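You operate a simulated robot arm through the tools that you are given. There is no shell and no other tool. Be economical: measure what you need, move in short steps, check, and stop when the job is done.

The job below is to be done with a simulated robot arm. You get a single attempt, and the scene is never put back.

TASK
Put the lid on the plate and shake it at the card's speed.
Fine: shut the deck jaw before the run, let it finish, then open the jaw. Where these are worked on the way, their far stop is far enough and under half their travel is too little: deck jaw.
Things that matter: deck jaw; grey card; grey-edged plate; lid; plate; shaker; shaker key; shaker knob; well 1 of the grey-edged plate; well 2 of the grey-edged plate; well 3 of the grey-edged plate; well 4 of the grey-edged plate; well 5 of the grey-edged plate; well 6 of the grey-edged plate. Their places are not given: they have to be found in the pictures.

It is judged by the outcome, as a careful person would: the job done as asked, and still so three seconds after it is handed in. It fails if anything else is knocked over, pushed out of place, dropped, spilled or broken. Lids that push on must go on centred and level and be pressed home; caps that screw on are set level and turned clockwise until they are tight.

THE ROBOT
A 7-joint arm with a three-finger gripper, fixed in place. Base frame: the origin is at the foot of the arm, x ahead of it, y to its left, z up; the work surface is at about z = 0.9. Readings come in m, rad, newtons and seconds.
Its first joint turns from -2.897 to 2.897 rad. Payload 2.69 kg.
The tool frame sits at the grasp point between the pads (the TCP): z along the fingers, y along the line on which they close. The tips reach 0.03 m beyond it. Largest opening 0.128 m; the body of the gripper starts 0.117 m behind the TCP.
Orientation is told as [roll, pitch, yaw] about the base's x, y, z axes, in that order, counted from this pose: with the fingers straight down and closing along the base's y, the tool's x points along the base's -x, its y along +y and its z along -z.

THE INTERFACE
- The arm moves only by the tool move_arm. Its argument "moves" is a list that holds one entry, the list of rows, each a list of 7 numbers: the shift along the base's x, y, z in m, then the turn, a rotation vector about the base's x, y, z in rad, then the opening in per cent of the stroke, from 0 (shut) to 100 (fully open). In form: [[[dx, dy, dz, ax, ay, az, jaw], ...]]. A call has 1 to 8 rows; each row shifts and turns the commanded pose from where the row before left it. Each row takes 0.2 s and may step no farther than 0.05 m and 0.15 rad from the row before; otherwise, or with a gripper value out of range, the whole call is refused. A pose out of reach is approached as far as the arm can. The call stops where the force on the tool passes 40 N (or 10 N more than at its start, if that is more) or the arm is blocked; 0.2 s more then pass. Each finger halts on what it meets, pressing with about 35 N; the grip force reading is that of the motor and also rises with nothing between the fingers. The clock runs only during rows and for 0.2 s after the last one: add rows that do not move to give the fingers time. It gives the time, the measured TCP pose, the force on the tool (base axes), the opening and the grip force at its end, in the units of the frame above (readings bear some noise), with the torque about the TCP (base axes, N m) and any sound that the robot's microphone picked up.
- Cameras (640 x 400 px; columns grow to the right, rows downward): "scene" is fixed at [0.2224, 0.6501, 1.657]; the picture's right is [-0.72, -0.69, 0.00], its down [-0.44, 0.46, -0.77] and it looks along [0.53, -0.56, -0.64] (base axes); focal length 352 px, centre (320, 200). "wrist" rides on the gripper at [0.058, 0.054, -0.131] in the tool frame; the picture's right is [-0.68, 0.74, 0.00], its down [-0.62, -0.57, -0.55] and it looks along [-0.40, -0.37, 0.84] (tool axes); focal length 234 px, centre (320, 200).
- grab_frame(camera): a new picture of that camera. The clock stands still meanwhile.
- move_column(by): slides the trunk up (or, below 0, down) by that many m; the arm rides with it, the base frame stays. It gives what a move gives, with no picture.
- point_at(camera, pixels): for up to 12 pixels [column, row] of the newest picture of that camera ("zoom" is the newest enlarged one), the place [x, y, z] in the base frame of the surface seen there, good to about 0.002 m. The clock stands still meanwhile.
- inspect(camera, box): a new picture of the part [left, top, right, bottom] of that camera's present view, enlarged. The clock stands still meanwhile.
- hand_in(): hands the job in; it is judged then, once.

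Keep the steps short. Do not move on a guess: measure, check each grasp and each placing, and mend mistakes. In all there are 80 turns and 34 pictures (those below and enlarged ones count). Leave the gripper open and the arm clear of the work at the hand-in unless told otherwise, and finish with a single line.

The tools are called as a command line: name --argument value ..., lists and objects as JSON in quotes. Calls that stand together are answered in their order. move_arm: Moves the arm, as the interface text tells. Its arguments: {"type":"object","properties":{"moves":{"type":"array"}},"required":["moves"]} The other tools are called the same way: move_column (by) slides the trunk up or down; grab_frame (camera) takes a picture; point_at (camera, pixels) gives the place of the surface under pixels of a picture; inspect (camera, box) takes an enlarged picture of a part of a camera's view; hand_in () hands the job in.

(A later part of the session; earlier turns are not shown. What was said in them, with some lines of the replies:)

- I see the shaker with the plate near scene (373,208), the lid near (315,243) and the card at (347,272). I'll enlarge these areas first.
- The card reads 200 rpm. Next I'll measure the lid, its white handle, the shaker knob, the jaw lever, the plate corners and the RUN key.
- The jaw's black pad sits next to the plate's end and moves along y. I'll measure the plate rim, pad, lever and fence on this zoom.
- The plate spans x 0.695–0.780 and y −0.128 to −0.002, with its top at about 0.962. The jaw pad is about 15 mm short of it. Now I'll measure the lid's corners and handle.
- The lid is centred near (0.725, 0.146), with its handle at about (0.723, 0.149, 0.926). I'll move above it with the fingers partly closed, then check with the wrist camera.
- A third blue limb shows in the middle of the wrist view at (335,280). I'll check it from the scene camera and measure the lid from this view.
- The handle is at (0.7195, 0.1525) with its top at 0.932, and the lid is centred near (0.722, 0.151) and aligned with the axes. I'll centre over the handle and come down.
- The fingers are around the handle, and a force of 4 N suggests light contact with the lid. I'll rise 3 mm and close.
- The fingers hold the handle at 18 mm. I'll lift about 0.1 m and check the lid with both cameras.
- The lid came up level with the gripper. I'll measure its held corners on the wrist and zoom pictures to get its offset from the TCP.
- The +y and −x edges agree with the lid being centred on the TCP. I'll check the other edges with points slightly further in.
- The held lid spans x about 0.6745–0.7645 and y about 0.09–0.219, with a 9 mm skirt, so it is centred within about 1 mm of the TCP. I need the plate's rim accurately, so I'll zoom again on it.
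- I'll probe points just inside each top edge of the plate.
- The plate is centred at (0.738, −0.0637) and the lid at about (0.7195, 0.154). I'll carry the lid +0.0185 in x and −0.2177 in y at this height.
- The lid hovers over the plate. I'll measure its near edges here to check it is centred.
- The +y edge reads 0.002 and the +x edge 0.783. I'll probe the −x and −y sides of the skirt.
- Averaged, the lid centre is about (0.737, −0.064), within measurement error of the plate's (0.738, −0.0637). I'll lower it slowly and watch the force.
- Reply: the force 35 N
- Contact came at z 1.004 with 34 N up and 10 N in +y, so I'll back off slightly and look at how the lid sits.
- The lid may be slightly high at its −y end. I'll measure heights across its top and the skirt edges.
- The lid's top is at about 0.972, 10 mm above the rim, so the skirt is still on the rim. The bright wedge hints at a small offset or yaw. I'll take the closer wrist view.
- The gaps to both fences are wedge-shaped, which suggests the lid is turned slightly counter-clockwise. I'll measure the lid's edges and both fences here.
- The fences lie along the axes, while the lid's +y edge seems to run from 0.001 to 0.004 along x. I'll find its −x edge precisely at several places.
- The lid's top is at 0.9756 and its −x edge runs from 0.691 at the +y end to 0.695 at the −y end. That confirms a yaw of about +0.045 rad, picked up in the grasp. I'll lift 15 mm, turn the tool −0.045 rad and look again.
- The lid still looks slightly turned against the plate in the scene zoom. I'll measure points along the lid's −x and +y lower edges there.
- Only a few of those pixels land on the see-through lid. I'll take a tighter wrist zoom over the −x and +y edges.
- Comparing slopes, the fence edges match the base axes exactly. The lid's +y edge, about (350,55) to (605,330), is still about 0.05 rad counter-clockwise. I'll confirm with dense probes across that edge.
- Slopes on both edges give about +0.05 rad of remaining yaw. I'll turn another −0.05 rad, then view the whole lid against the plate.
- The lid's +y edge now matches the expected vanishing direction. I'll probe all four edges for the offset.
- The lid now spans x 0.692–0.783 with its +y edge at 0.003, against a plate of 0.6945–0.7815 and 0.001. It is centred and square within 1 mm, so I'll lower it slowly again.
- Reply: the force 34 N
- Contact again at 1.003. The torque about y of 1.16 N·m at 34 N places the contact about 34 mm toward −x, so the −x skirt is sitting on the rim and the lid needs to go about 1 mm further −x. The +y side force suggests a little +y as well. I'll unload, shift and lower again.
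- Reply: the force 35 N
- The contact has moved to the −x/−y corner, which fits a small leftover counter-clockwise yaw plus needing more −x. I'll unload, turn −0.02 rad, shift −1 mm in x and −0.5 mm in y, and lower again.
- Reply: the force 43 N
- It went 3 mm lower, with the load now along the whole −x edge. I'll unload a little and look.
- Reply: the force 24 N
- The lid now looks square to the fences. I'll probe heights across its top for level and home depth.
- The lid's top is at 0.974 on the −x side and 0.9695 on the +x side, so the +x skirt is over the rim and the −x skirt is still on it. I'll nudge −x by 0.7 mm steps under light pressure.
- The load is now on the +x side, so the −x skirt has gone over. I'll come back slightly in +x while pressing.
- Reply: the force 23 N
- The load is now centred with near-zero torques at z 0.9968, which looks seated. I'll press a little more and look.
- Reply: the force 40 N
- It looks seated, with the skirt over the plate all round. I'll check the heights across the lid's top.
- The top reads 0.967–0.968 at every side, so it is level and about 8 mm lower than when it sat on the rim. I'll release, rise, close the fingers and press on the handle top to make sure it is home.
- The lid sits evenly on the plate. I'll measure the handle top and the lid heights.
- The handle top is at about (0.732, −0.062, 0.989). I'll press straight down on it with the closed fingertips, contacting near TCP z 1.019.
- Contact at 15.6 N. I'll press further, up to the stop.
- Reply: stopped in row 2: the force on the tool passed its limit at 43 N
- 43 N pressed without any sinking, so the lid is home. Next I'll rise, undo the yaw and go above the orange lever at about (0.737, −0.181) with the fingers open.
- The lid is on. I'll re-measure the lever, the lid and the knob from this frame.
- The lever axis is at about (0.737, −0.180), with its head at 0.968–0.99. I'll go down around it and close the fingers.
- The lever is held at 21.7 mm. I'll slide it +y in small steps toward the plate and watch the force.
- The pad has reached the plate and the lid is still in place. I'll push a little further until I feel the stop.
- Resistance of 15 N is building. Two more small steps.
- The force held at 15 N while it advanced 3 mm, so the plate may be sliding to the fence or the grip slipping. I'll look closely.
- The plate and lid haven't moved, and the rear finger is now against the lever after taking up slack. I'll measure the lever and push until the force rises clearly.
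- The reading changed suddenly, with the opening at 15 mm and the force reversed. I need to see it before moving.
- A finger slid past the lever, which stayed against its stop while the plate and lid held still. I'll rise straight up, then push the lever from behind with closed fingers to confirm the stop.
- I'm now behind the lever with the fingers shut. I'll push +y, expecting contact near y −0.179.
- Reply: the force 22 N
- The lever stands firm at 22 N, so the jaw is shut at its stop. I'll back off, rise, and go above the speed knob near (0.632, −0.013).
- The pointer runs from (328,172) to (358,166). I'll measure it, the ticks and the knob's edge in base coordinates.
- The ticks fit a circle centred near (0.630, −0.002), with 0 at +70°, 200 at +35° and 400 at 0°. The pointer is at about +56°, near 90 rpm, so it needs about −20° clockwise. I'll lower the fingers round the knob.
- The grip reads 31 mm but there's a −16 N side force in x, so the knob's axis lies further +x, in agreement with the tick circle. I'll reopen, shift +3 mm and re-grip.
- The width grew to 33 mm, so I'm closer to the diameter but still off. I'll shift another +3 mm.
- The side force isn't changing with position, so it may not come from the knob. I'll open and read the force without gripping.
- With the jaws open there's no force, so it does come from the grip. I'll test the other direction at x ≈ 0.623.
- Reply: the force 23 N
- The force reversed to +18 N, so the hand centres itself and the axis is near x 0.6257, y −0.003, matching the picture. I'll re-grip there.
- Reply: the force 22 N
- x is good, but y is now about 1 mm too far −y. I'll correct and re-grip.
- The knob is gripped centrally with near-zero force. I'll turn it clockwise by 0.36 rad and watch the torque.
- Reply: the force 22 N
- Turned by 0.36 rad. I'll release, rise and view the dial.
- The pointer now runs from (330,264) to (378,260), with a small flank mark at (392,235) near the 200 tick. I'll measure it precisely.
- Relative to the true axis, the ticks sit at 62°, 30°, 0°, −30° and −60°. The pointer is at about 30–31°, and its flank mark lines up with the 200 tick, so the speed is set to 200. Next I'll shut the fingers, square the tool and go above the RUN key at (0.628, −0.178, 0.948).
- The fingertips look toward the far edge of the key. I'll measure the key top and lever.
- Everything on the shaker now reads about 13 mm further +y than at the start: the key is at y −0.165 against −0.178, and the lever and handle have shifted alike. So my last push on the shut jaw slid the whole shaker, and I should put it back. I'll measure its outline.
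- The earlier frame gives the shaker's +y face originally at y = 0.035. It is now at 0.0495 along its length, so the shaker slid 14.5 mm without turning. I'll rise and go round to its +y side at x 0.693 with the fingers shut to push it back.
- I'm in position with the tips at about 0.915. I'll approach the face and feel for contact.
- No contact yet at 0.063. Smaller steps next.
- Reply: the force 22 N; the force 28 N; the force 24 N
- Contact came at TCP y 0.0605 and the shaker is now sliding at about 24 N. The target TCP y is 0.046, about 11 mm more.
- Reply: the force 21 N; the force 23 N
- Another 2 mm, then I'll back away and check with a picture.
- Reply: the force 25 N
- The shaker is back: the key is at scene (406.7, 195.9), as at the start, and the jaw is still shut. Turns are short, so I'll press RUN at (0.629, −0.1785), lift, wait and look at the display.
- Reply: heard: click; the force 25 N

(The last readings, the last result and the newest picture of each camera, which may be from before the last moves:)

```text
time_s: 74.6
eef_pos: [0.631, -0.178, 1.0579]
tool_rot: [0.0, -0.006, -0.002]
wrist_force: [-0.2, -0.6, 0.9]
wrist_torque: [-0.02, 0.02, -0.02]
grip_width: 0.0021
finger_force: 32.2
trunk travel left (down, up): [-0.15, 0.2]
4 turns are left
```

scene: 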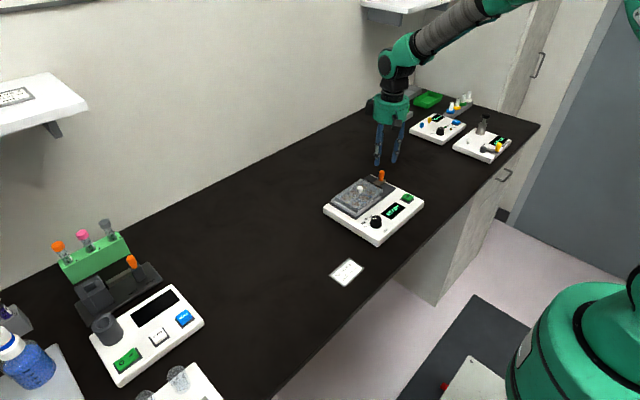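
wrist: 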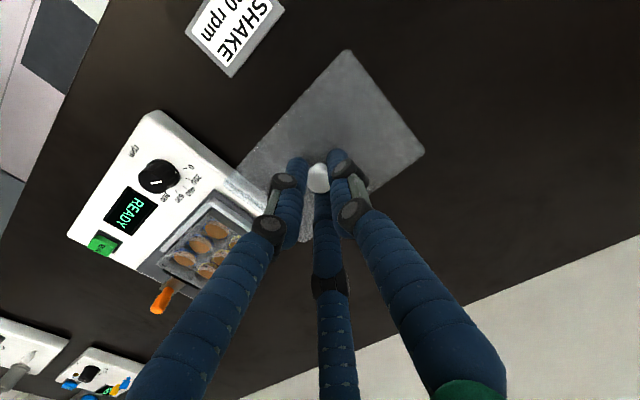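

The display shows "200 rpm", so it's running, and no end sound has come yet. I'll measure the lever and shaker on this picture and wait longer.

point_at --camera "zoom" --pixels '[[344, 80], [343, 105], [342, 122], [345, 75], [512, 207], [60, 295], [120, 330], [235, 165], [602, 240], [350, 128], [330, 140], [300, 100]]'

move_arm --moves '[[[0, 0, 0, 0, 0, 0, 0], [0, 0, 0, 0, 0, 0, 0], [0, 0, 0, 0, 0, 0, 0], [0, 0, 0, 0, 0, 0, 0], [0, 0, 0, 0, 0, 0, 0], [0, 0, 0, 0, 0, 0, 0], [0, 0, 0, 0, 0, 0, 0], [0, 0, 0, 0, 0, 0, 0]]]'

move_arm --moves '[[[0, 0, 0, 0, 0, 0, 0], [0, 0, 0, 0, 0, 0, 0], [0, 0, 0, 0, 0, 0, 0], [0, 0, 0, 0, 0, 0, 0], [0, 0, 0, 0, 0, 0, 0], [0, 0, 0, 0, 0, 0, 0], [0, 0, 0, 0, 0, 0, 0], [0, 0, 0, 0, 0, 0, 0]]]'

move_arm --moves '[[[0, 0, 0, 0, 0, 0, 0], [0, 0, 0, 0, 0, 0, 0], [0, 0, 0, 0, 0, 0, 0], [0, 0, 0, 0, 0, 0, 0], [0, 0, 0, 0, 0, 0, 0], [0, 0, 0, 0, 0, 0, 0], [0, 0, 0, 0, 0, 0, 0], [0, 0, 0, 0, 0, 0, 0]]]'

move_arm --moves '[[[0, 0, 0, 0, 0, 0, 0], [0, 0, 0, 0, 0, 0, 0], [0, 0, 0, 0, 0, 0, 0], [0, 0, 0, 0, 0, 0, 0], [0, 0, 0, 0, 0, 0, 0], [0, 0, 0, 0, 0, 0, 0], [0, 0, 0, 0, 0, 0, 0], [0, 0, 0, 0, 0, 0, 0]]]'

move_arm --moves '[[[0, 0, 0, 0, 0, 0, 0], [0, 0, 0, 0, 0, 0, 0], [0, 0, 0, 0, 0, 0, 0], [0, 0, 0, 0, 0, 0, 0], [0, 0, 0, 0, 0, 0, 0], [0, 0, 0, 0, 0, 0, 0], [0, 0, 0, 0, 0, 0, 0], [0, 0, 0, 0, 0, 0, 0]]]'

move_arm --moves '[[[0, 0, 0, 0, 0, 0, 0], [0, 0, 0, 0, 0, 0, 0], [0, 0, 0, 0, 0, 0, 0], [0, 0, 0, 0, 0, 0, 0], [0, 0, 0, 0, 0, 0, 0], [0, 0, 0, 0, 0, 0, 0], [0, 0, 0, 0, 0, 0, 0], [0, 0, 0, 0, 0, 0, 0]]]'

move_arm --moves '[[[0, 0, 0, 0, 0, 0, 0], [0, 0, 0, 0, 0, 0, 0], [0, 0, 0, 0, 0, 0, 0], [0, 0, 0, 0, 0, 0, 0], [0, 0, 0, 0, 0, 0, 0], [0, 0, 0, 0, 0, 0, 0], [0, 0, 0, 0, 0, 0, 0], [0, 0, 0, 0, 0, 0, 0]]]'

move_arm --moves '[[[0, 0, 0, 0, 0, 0, 0], [0, 0, 0, 0, 0, 0, 0], [0, 0, 0, 0, 0, 0, 0], [0, 0, 0, 0, 0, 0, 0], [0, 0, 0, 0, 0, 0, 0], [0, 0, 0, 0, 0, 0, 0], [0, 0, 0, 0, 0, 0, 0], [0, 0, 0, 0, 0, 0, 0]]]'

move_arm --moves '[[[0, 0, 0, 0, 0, 0, 0], [0, 0, 0, 0, 0, 0, 0], [0, 0, 0, 0, 0, 0, 0], [0, 0, 0, 0, 0, 0, 0], [0, 0, 0, 0, 0, 0, 0], [0, 0, 0, 0, 0, 0, 0], [0, 0, 0, 0, 0, 0, 0], [0, 0, 0, 0, 0, 0, 0]]]'

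move_arm --moves '[[[0, 0, 0, 0, 0, 0, 0], [0, 0, 0, 0, 0, 0, 0], [0, 0, 0, 0, 0, 0, 0], [0, 0, 0, 0, 0, 0, 0], [0, 0, 0, 0, 0, 0, 0], [0, 0, 0, 0, 0, 0, 0], [0, 0, 0, 0, 0, 0, 0], [0, 0, 0, 0, 0, 0, 0]]]'

```text
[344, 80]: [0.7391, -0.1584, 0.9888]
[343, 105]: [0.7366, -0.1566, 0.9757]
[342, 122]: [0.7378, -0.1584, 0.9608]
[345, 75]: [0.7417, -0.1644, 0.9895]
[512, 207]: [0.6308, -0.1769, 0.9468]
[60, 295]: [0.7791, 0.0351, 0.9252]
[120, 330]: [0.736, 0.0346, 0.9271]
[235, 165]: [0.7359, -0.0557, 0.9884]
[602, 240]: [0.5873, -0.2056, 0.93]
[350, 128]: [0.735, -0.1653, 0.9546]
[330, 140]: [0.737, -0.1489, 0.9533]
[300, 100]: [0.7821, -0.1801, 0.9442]
```

```text
time_s: 76.4
eef_pos: [0.6311, -0.1777, 1.0584]
tool_rot: [-0.001, -0.005, -0.003]
wrist_force: [-1.3, 0.1, -0.5]
wrist_torque: [0.04, -0.02, 0.04]
grip_width: 0.0017
finger_force: 31.4
trunk travel left (down, up): [-0.15, 0.2]
```

```text
time_s: 78.2
eef_pos: [0.6318, -0.1785, 1.0566]
tool_rot: [0.0, -0.006, -0.001]
wrist_force: [-0.7, 0.3, 0.4]
wrist_torque: [-0.03, 0.02, 0.0]
grip_width: 0.0023
finger_force: 31.2
trunk travel left (down, up): [-0.15, 0.2]
```

```text
time_s: 80.0
eef_pos: [0.6321, -0.1784, 1.0574]
tool_rot: [0.0, -0.005, -0.001]
wrist_force: [-0.3, -0.4, -0.3]
wrist_torque: [0.0, -0.02, -0.01]
grip_width: 0.0021
finger_force: 31.8
trunk travel left (down, up): [-0.15, 0.2]
```

```text
time_s: 81.8
eef_pos: [0.6312, -0.1785, 1.0583]
tool_rot: [0.0, -0.006, -0.002]
wrist_force: [0.0, -0.3, 0.0]
wrist_torque: [0.02, -0.01, -0.01]
grip_width: 0.0018
finger_force: 31.6
trunk travel left (down, up): [-0.15, 0.2]
```

```text
time_s: 83.6
eef_pos: [0.6313, -0.178, 1.0573]
tool_rot: [0.0, -0.005, -0.001]
wrist_force: [-0.3, 0.3, -0.1]
wrist_torque: [-0.01, -0.05, -0.01]
grip_width: 0.0021
finger_force: 31.5
trunk travel left (down, up): [-0.15, 0.2]
```

```text
time_s: 85.4
eef_pos: [0.6313, -0.1773, 1.0577]
tool_rot: [0.0, -0.006, -0.003]
wrist_force: [-0.8, 0.4, -0.7]
wrist_torque: [0.02, -0.02, -0.02]
grip_width: 0.0021
finger_force: 31.4
trunk travel left (down, up): [-0.15, 0.2]
```

```text
time_s: 87.2
eef_pos: [0.6317, -0.1767, 1.057]
tool_rot: [-0.002, -0.002, -0.003]
wrist_force: [-0.1, 0.4, 0.1]
wrist_torque: [-0.03, 0.04, -0.03]
grip_width: 0.0022
finger_force: 31.8
trunk travel left (down, up): [-0.15, 0.2]
```

```text
time_s: 89.0
eef_pos: [0.6317, -0.1779, 1.0579]
tool_rot: [0.0, -0.004, -0.002]
wrist_force: [0.4, -0.3, -0.4]
wrist_torque: [0.01, 0.02, -0.03]
grip_width: 0.0021
finger_force: 30.7
trunk travel left (down, up): [-0.15, 0.2]
```

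```text
time_s: 90.8
eef_pos: [0.6315, -0.1778, 1.0566]
tool_rot: [0.0, -0.007, -0.003]
wrist_force: [0.2, 0.3, 0.9]
wrist_torque: [0.0, 0.03, -0.02]
grip_width: 0.0024
finger_force: 31.6
trunk travel left (down, up): [-0.15, 0.2]
```

```text
time_s: 92.6
eef_pos: [0.6322, -0.1785, 1.0572]
tool_rot: [-0.002, -0.004, -0.001]
wrist_force: [-0.2, -0.4, 0.0]
wrist_torque: [0.0, -0.01, -0.02]
grip_width: 0.0022
finger_force: 31.2
trunk travel left (down, up): [-0.15, 0.2]
3 turns are left
```

The shaker's face is back at 0.035 and the lever axis is at about −0.161. I'll wait another 20 s or so, look at the display, then hover on the +y side of the lever, ready to open the jaw.

move_arm --moves '[[[0, 0, 0, 0, 0, 0, 0], [0, 0, 0, 0, 0, 0, 0], [0, 0, 0, 0, 0, 0, 0], [0, 0, 0, 0, 0, 0, 0], [0, 0, 0, 0, 0, 0, 0], [0, 0, 0, 0, 0, 0, 0], [0, 0, 0, 0, 0, 0, 0], [0, 0, 0, 0, 0, 0, 0]]]'

move_arm --moves '[[[0, 0, 0, 0, 0, 0, 0], [0, 0, 0, 0, 0, 0, 0], [0, 0, 0, 0, 0, 0, 0], [0, 0, 0, 0, 0, 0, 0], [0, 0, 0, 0, 0, 0, 0], [0, 0, 0, 0, 0, 0, 0], [0, 0, 0, 0, 0, 0, 0], [0, 0, 0, 0, 0, 0, 0]]]'

move_arm --moves '[[[0, 0, 0, 0, 0, 0, 0], [0, 0, 0, 0, 0, 0, 0], [0, 0, 0, 0, 0, 0, 0], [0, 0, 0, 0, 0, 0, 0], [0, 0, 0, 0, 0, 0, 0], [0, 0, 0, 0, 0, 0, 0], [0, 0, 0, 0, 0, 0, 0], [0, 0, 0, 0, 0, 0, 0]]]'

move_arm --moves '[[[0, 0, 0, 0, 0, 0, 0], [0, 0, 0, 0, 0, 0, 0], [0, 0, 0, 0, 0, 0, 0], [0, 0, 0, 0, 0, 0, 0], [0, 0, 0, 0, 0, 0, 0], [0, 0, 0, 0, 0, 0, 0], [0, 0, 0, 0, 0, 0, 0], [0, 0, 0, 0, 0, 0, 0]]]'

move_arm --moves '[[[0, 0, 0, 0, 0, 0, 0], [0, 0, 0, 0, 0, 0, 0], [0, 0, 0, 0, 0, 0, 0], [0, 0, 0, 0, 0, 0, 0], [0, 0, 0, 0, 0, 0, 0], [0, 0, 0, 0, 0, 0, 0], [0, 0, 0, 0, 0, 0, 0], [0, 0, 0, 0, 0, 0, 0]]]'

move_arm --moves '[[[0, 0, 0, 0, 0, 0, 0], [0, 0, 0, 0, 0, 0, 0], [0, 0, 0, 0, 0, 0, 0], [0, 0, 0, 0, 0, 0, 0], [0, 0, 0, 0, 0, 0, 0], [0, 0, 0, 0, 0, 0, 0], [0, 0, 0, 0, 0, 0, 0], [0, 0, 0, 0, 0, 0, 0]]]'

move_arm --moves '[[[0, 0, 0, 0, 0, 0, 0], [0, 0, 0, 0, 0, 0, 0], [0, 0, 0, 0, 0, 0, 0], [0, 0, 0, 0, 0, 0, 0], [0, 0, 0, 0, 0, 0, 0], [0, 0, 0, 0, 0, 0, 0], [0, 0, 0, 0, 0, 0, 0], [0, 0, 0, 0, 0, 0, 0]]]'

move_arm --moves '[[[0, 0, 0, 0, 0, 0, 0], [0, 0, 0, 0, 0, 0, 0], [0, 0, 0, 0, 0, 0, 0], [0, 0, 0, 0, 0, 0, 0], [0, 0, 0, 0, 0, 0, 0], [0, 0, 0, 0, 0, 0, 0], [0, 0, 0, 0, 0, 0, 0], [0, 0, 0, 0, 0, 0, 0]]]'

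move_arm --moves '[[[0, 0, 0, 0, 0, 0, 0], [0, 0, 0, 0, 0, 0, 0], [0, 0, 0, 0, 0, 0, 0], [0, 0, 0, 0, 0, 0, 0], [0, 0, 0, 0, 0, 0, 0], [0, 0, 0, 0, 0, 0, 0], [0, 0, 0, 0, 0, 0, 0], [0, 0, 0, 0, 0, 0, 0]]]'

move_arm --moves '[[[0, 0, 0, 0, 0, 0, 0], [0, 0, 0, 0, 0, 0, 0], [0, 0, 0, 0, 0, 0, 0], [0, 0, 0, 0, 0, 0, 0], [0, 0, 0, 0, 0, 0, 0], [0, 0, 0, 0, 0, 0, 0], [0, 0, 0, 0, 0, 0, 0], [0, 0, 0, 0, 0, 0, 0]]]'

inspect --camera "scene" --box '[317, 160, 429, 230]'

move_arm --moves '[[[0.035, 0.0155, 0, 0, 0, 0, 0], [0.035, 0.0155, 0, 0, 0, 0, 0], [0.035, 0.0155, 0, 0, 0, 0, 0], [0, 0, 0, 0, 0, 0, 0]]]'

```text
time_s: 94.4
eef_pos: [0.6323, -0.1788, 1.0567]
tool_rot: [0.0, -0.006, -0.003]
wrist_force: [0.0, -0.2, 0.4]
wrist_torque: [-0.02, -0.01, -0.01]
grip_width: 0.0019
finger_force: 31.1
trunk travel left (down, up): [-0.15, 0.2]
```

```text
time_s: 96.2
eef_pos: [0.6315, -0.177, 1.0567]
tool_rot: [0.0, -0.005, -0.001]
wrist_force: [0.6, -0.2, -0.2]
wrist_torque: [0.04, 0.02, -0.02]
grip_width: 0.0021
finger_force: 31.0
trunk travel left (down, up): [-0.15, 0.2]
```

```text
time_s: 98.0
eef_pos: [0.6317, -0.178, 1.0568]
tool_rot: [-0.001, -0.006, -0.001]
wrist_force: [0.7, 0.2, -0.4]
wrist_torque: [0.01, 0.03, 0.01]
grip_width: 0.0018
finger_force: 31.8
trunk travel left (down, up): [-0.15, 0.2]
```

```text
time_s: 99.8
eef_pos: [0.6313, -0.1784, 1.0572]
tool_rot: [0.0, -0.006, -0.002]
wrist_force: [0.1, -0.4, 0.8]
wrist_torque: [0.01, 0.01, -0.02]
grip_width: 0.0021
finger_force: 30.9
trunk travel left (down, up): [-0.15, 0.2]
```

```text
time_s: 101.6
eef_pos: [0.6318, -0.1779, 1.0561]
tool_rot: [0.0, -0.004, -0.001]
wrist_force: [0.5, 0.1, 0.2]
wrist_torque: [0.01, 0.02, 0.0]
grip_width: 0.0023
finger_force: 31.1
trunk travel left (down, up): [-0.15, 0.2]
```

```text
time_s: 103.4
eef_pos: [0.6329, -0.1777, 1.0574]
tool_rot: [-0.002, -0.005, -0.002]
wrist_force: [0.0, -0.1, -0.3]
wrist_torque: [0.02, -0.03, -0.04]
grip_width: 0.0019
finger_force: 31.4
trunk travel left (down, up): [-0.15, 0.2]
```

```text
time_s: 105.2
eef_pos: [0.6322, -0.1771, 1.0563]
tool_rot: [0.0, -0.006, -0.002]
wrist_force: [-0.3, -0.6, -0.4]
wrist_torque: [-0.01, -0.02, 0.04]
grip_width: 0.0018
finger_force: 31.3
trunk travel left (down, up): [-0.15, 0.2]
```

```text
time_s: 107.0
eef_pos: [0.6311, -0.1781, 1.0576]
tool_rot: [0.0, -0.004, -0.002]
wrist_force: [1.0, -0.2, 0.1]
wrist_torque: [-0.01, -0.01, -0.04]
grip_width: 0.0019
finger_force: 31.0
trunk travel left (down, up): [-0.15, 0.2]
```

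```text
time_s: 108.8
eef_pos: [0.6313, -0.1775, 1.0579]
tool_rot: [0.0, -0.005, -0.002]
wrist_force: [0.0, 0.1, 0.2]
wrist_torque: [0.0, -0.03, -0.01]
grip_width: 0.002
finger_force: 31.2
trunk travel left (down, up): [-0.15, 0.2]
```

```text
time_s: 110.6
eef_pos: [0.6317, -0.1789, 1.0568]
tool_rot: [-0.001, -0.004, -0.003]
wrist_force: [0.3, -0.5, 1.5]
wrist_torque: [0.03, 0.01, -0.01]
grip_width: 0.0021
finger_force: 31.4
trunk travel left (down, up): [-0.15, 0.2]
```

```text
5.71 times, centred on (373, 195) of scene
```

zoom: 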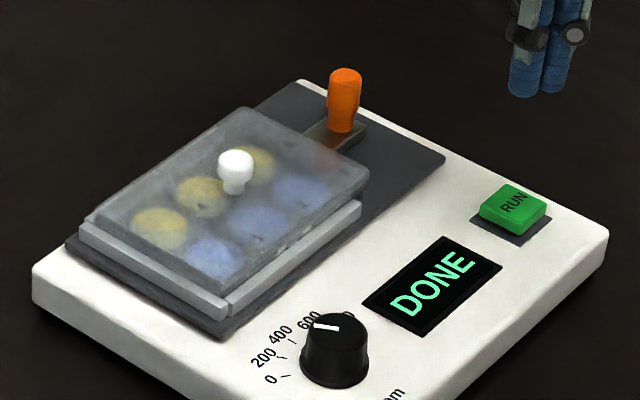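

```text
time_s: 111.6
eef_pos: [0.7354, -0.1304, 1.0552]
tool_rot: [0.0, -0.005, -0.001]
wrist_force: [0.8, 0.2, -0.2]
wrist_torque: [-0.03, 0.05, 0.0]
grip_width: 0.002
finger_force: 31.1
trunk travel left (down, up): [-0.15, 0.2]
2 turns are left
```

The display reads DONE, and the wells have mixed under the lid. Now I'll lower to the +y side of the lever, above the lid, and push it −y to open the jaw by about 18 mm.

move_arm --moves '[[[0.0015, 0, -0.03, 0, 0, 0, 0], [0, 0, -0.02, 0, 0, 0, 0], [0, 0, 0, 0, 0, 0, 0]]]'

move_arm --moves '[[[0, -0.005, 0, 0, 0, 0, 0], [0, -0.004, 0, 0, 0, 0, 0], [0, -0.003, 0, 0, 0, 0, 0], [0, 0, 0, 0, 0, 0, 0]]]'

move_arm --moves '[[[0, -0.003, 0, 0, 0, 0, 0], [0, -0.003, 0, 0, 0, 0, 0], [0, 0, 0, 0, 0, 0, 0]]]'

move_arm --moves '[[[0, -0.003, 0, 0, 0, 0, 0], [0, -0.003, 0, 0, 0, 0, 0], [0, 0, 0, 0, 0, 0, 0]]]'

move_arm --moves '[[[0, -0.003, 0, 0, 0, 0, 0], [0, -0.003, 0, 0, 0, 0, 0], [0, 0, 0, 0, 0, 0, 0]]]'

```text
time_s: 112.4
eef_pos: [0.7383, -0.1309, 1.0074]
tool_rot: [-0.001, -0.006, -0.002]
wrist_force: [0.5, 0.4, -0.3]
wrist_torque: [-0.02, 0.04, 0.03]
grip_width: 0.0024
finger_force: 31.4
trunk travel left (down, up): [-0.15, 0.2]
```

```text
time_s: 113.4
eef_pos: [0.7375, -0.1439, 1.0073]
tool_rot: [0.0, -0.004, -0.001]
wrist_force: [-0.1, 5.3, -0.1]
wrist_torque: [0.11, -0.01, -0.01]
grip_width: 0.0021
finger_force: 31.3
trunk travel left (down, up): [-0.15, 0.2]
```

```text
time_s: 114.2
eef_pos: [0.7368, -0.15, 1.0059]
tool_rot: [-0.001, -0.006, 0.0]
wrist_force: [0.0, 6.1, 1.4]
wrist_torque: [0.09, 0.01, 0.02]
grip_width: 0.0021
finger_force: 31.4
trunk travel left (down, up): [-0.15, 0.2]
```

```text
time_s: 115.0
eef_pos: [0.7364, -0.1564, 1.0069]
tool_rot: [0.0, -0.005, 0.0]
wrist_force: [0.4, 2.5, -1.0]
wrist_torque: [0.11, -0.02, 0.01]
grip_width: 0.0023
finger_force: 31.5
trunk travel left (down, up): [-0.15, 0.2]
```

```text
time_s: 115.8
eef_pos: [0.7359, -0.1622, 1.0065]
tool_rot: [0.0, -0.006, -0.001]
wrist_force: [0.8, -1.5, -0.2]
wrist_torque: [0.02, -0.03, -0.01]
grip_width: 0.0021
finger_force: 31.8
trunk travel left (down, up): [-0.15, 0.2]
1 turns are left
```

The jaw slid open against 5–6 N, with the lever back near its starting place. I'll nudge 2 mm more, back off, rise clear, open the gripper and hand in.

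move_arm --moves '[[[0, -0.002, 0, 0, 0, 0, 0], [0, 0, 0, 0, 0, 0, 0], [0, 0.008, 0, 0, 0, 0, 0], [0, 0, 0.04, 0, 0, 0, 0], [0, 0, 0.045, 0, 0, 0, 0], [0, 0, 0.045, 0, 0, 0, 0], [0, 0, 0.045, 0, 0, 0, 0]]]'

move_arm --moves '[[[-0.03, 0.03, 0, 0, 0, 0, 50], [-0.03, 0.03, 0, 0, 0, 0, 100], [-0.03, 0.03, 0.02, 0, 0, 0, 100], [0, 0, 0, 0, 0, 0, 100], [0, 0, 0, 0, 0, 0, 100]]]'

hand_in

```text
time_s: 117.4
eef_pos: [0.737, -0.1569, 1.1815]
tool_rot: [0.0, -0.006, -0.003]
wrist_force: [0.3, 0.4, -0.1]
wrist_torque: [-0.01, -0.03, 0.01]
grip_width: 0.0023
finger_force: 31.7
trunk travel left (down, up): [-0.15, 0.2]
```

```text
time_s: 118.6
eef_pos: [0.6466, -0.0676, 1.2007]
tool_rot: [-0.001, -0.005, -0.002]
wrist_force: [0.1, -0.5, 0.5]
wrist_torque: [0.02, 0.02, 0.0]
grip_width: 0.1281
finger_force: 0.0
trunk travel left (down, up): [-0.15, 0.2]
```

```text
The job is handed in.
```

The lid is on, the plate shook at 200 rpm to DONE with the jaw shut, and the jaw was pushed back open by force readings but not seen in a picture; my earlier push on the jaw slid the shaker about 14.5 mm, and I pushed it back before the run.
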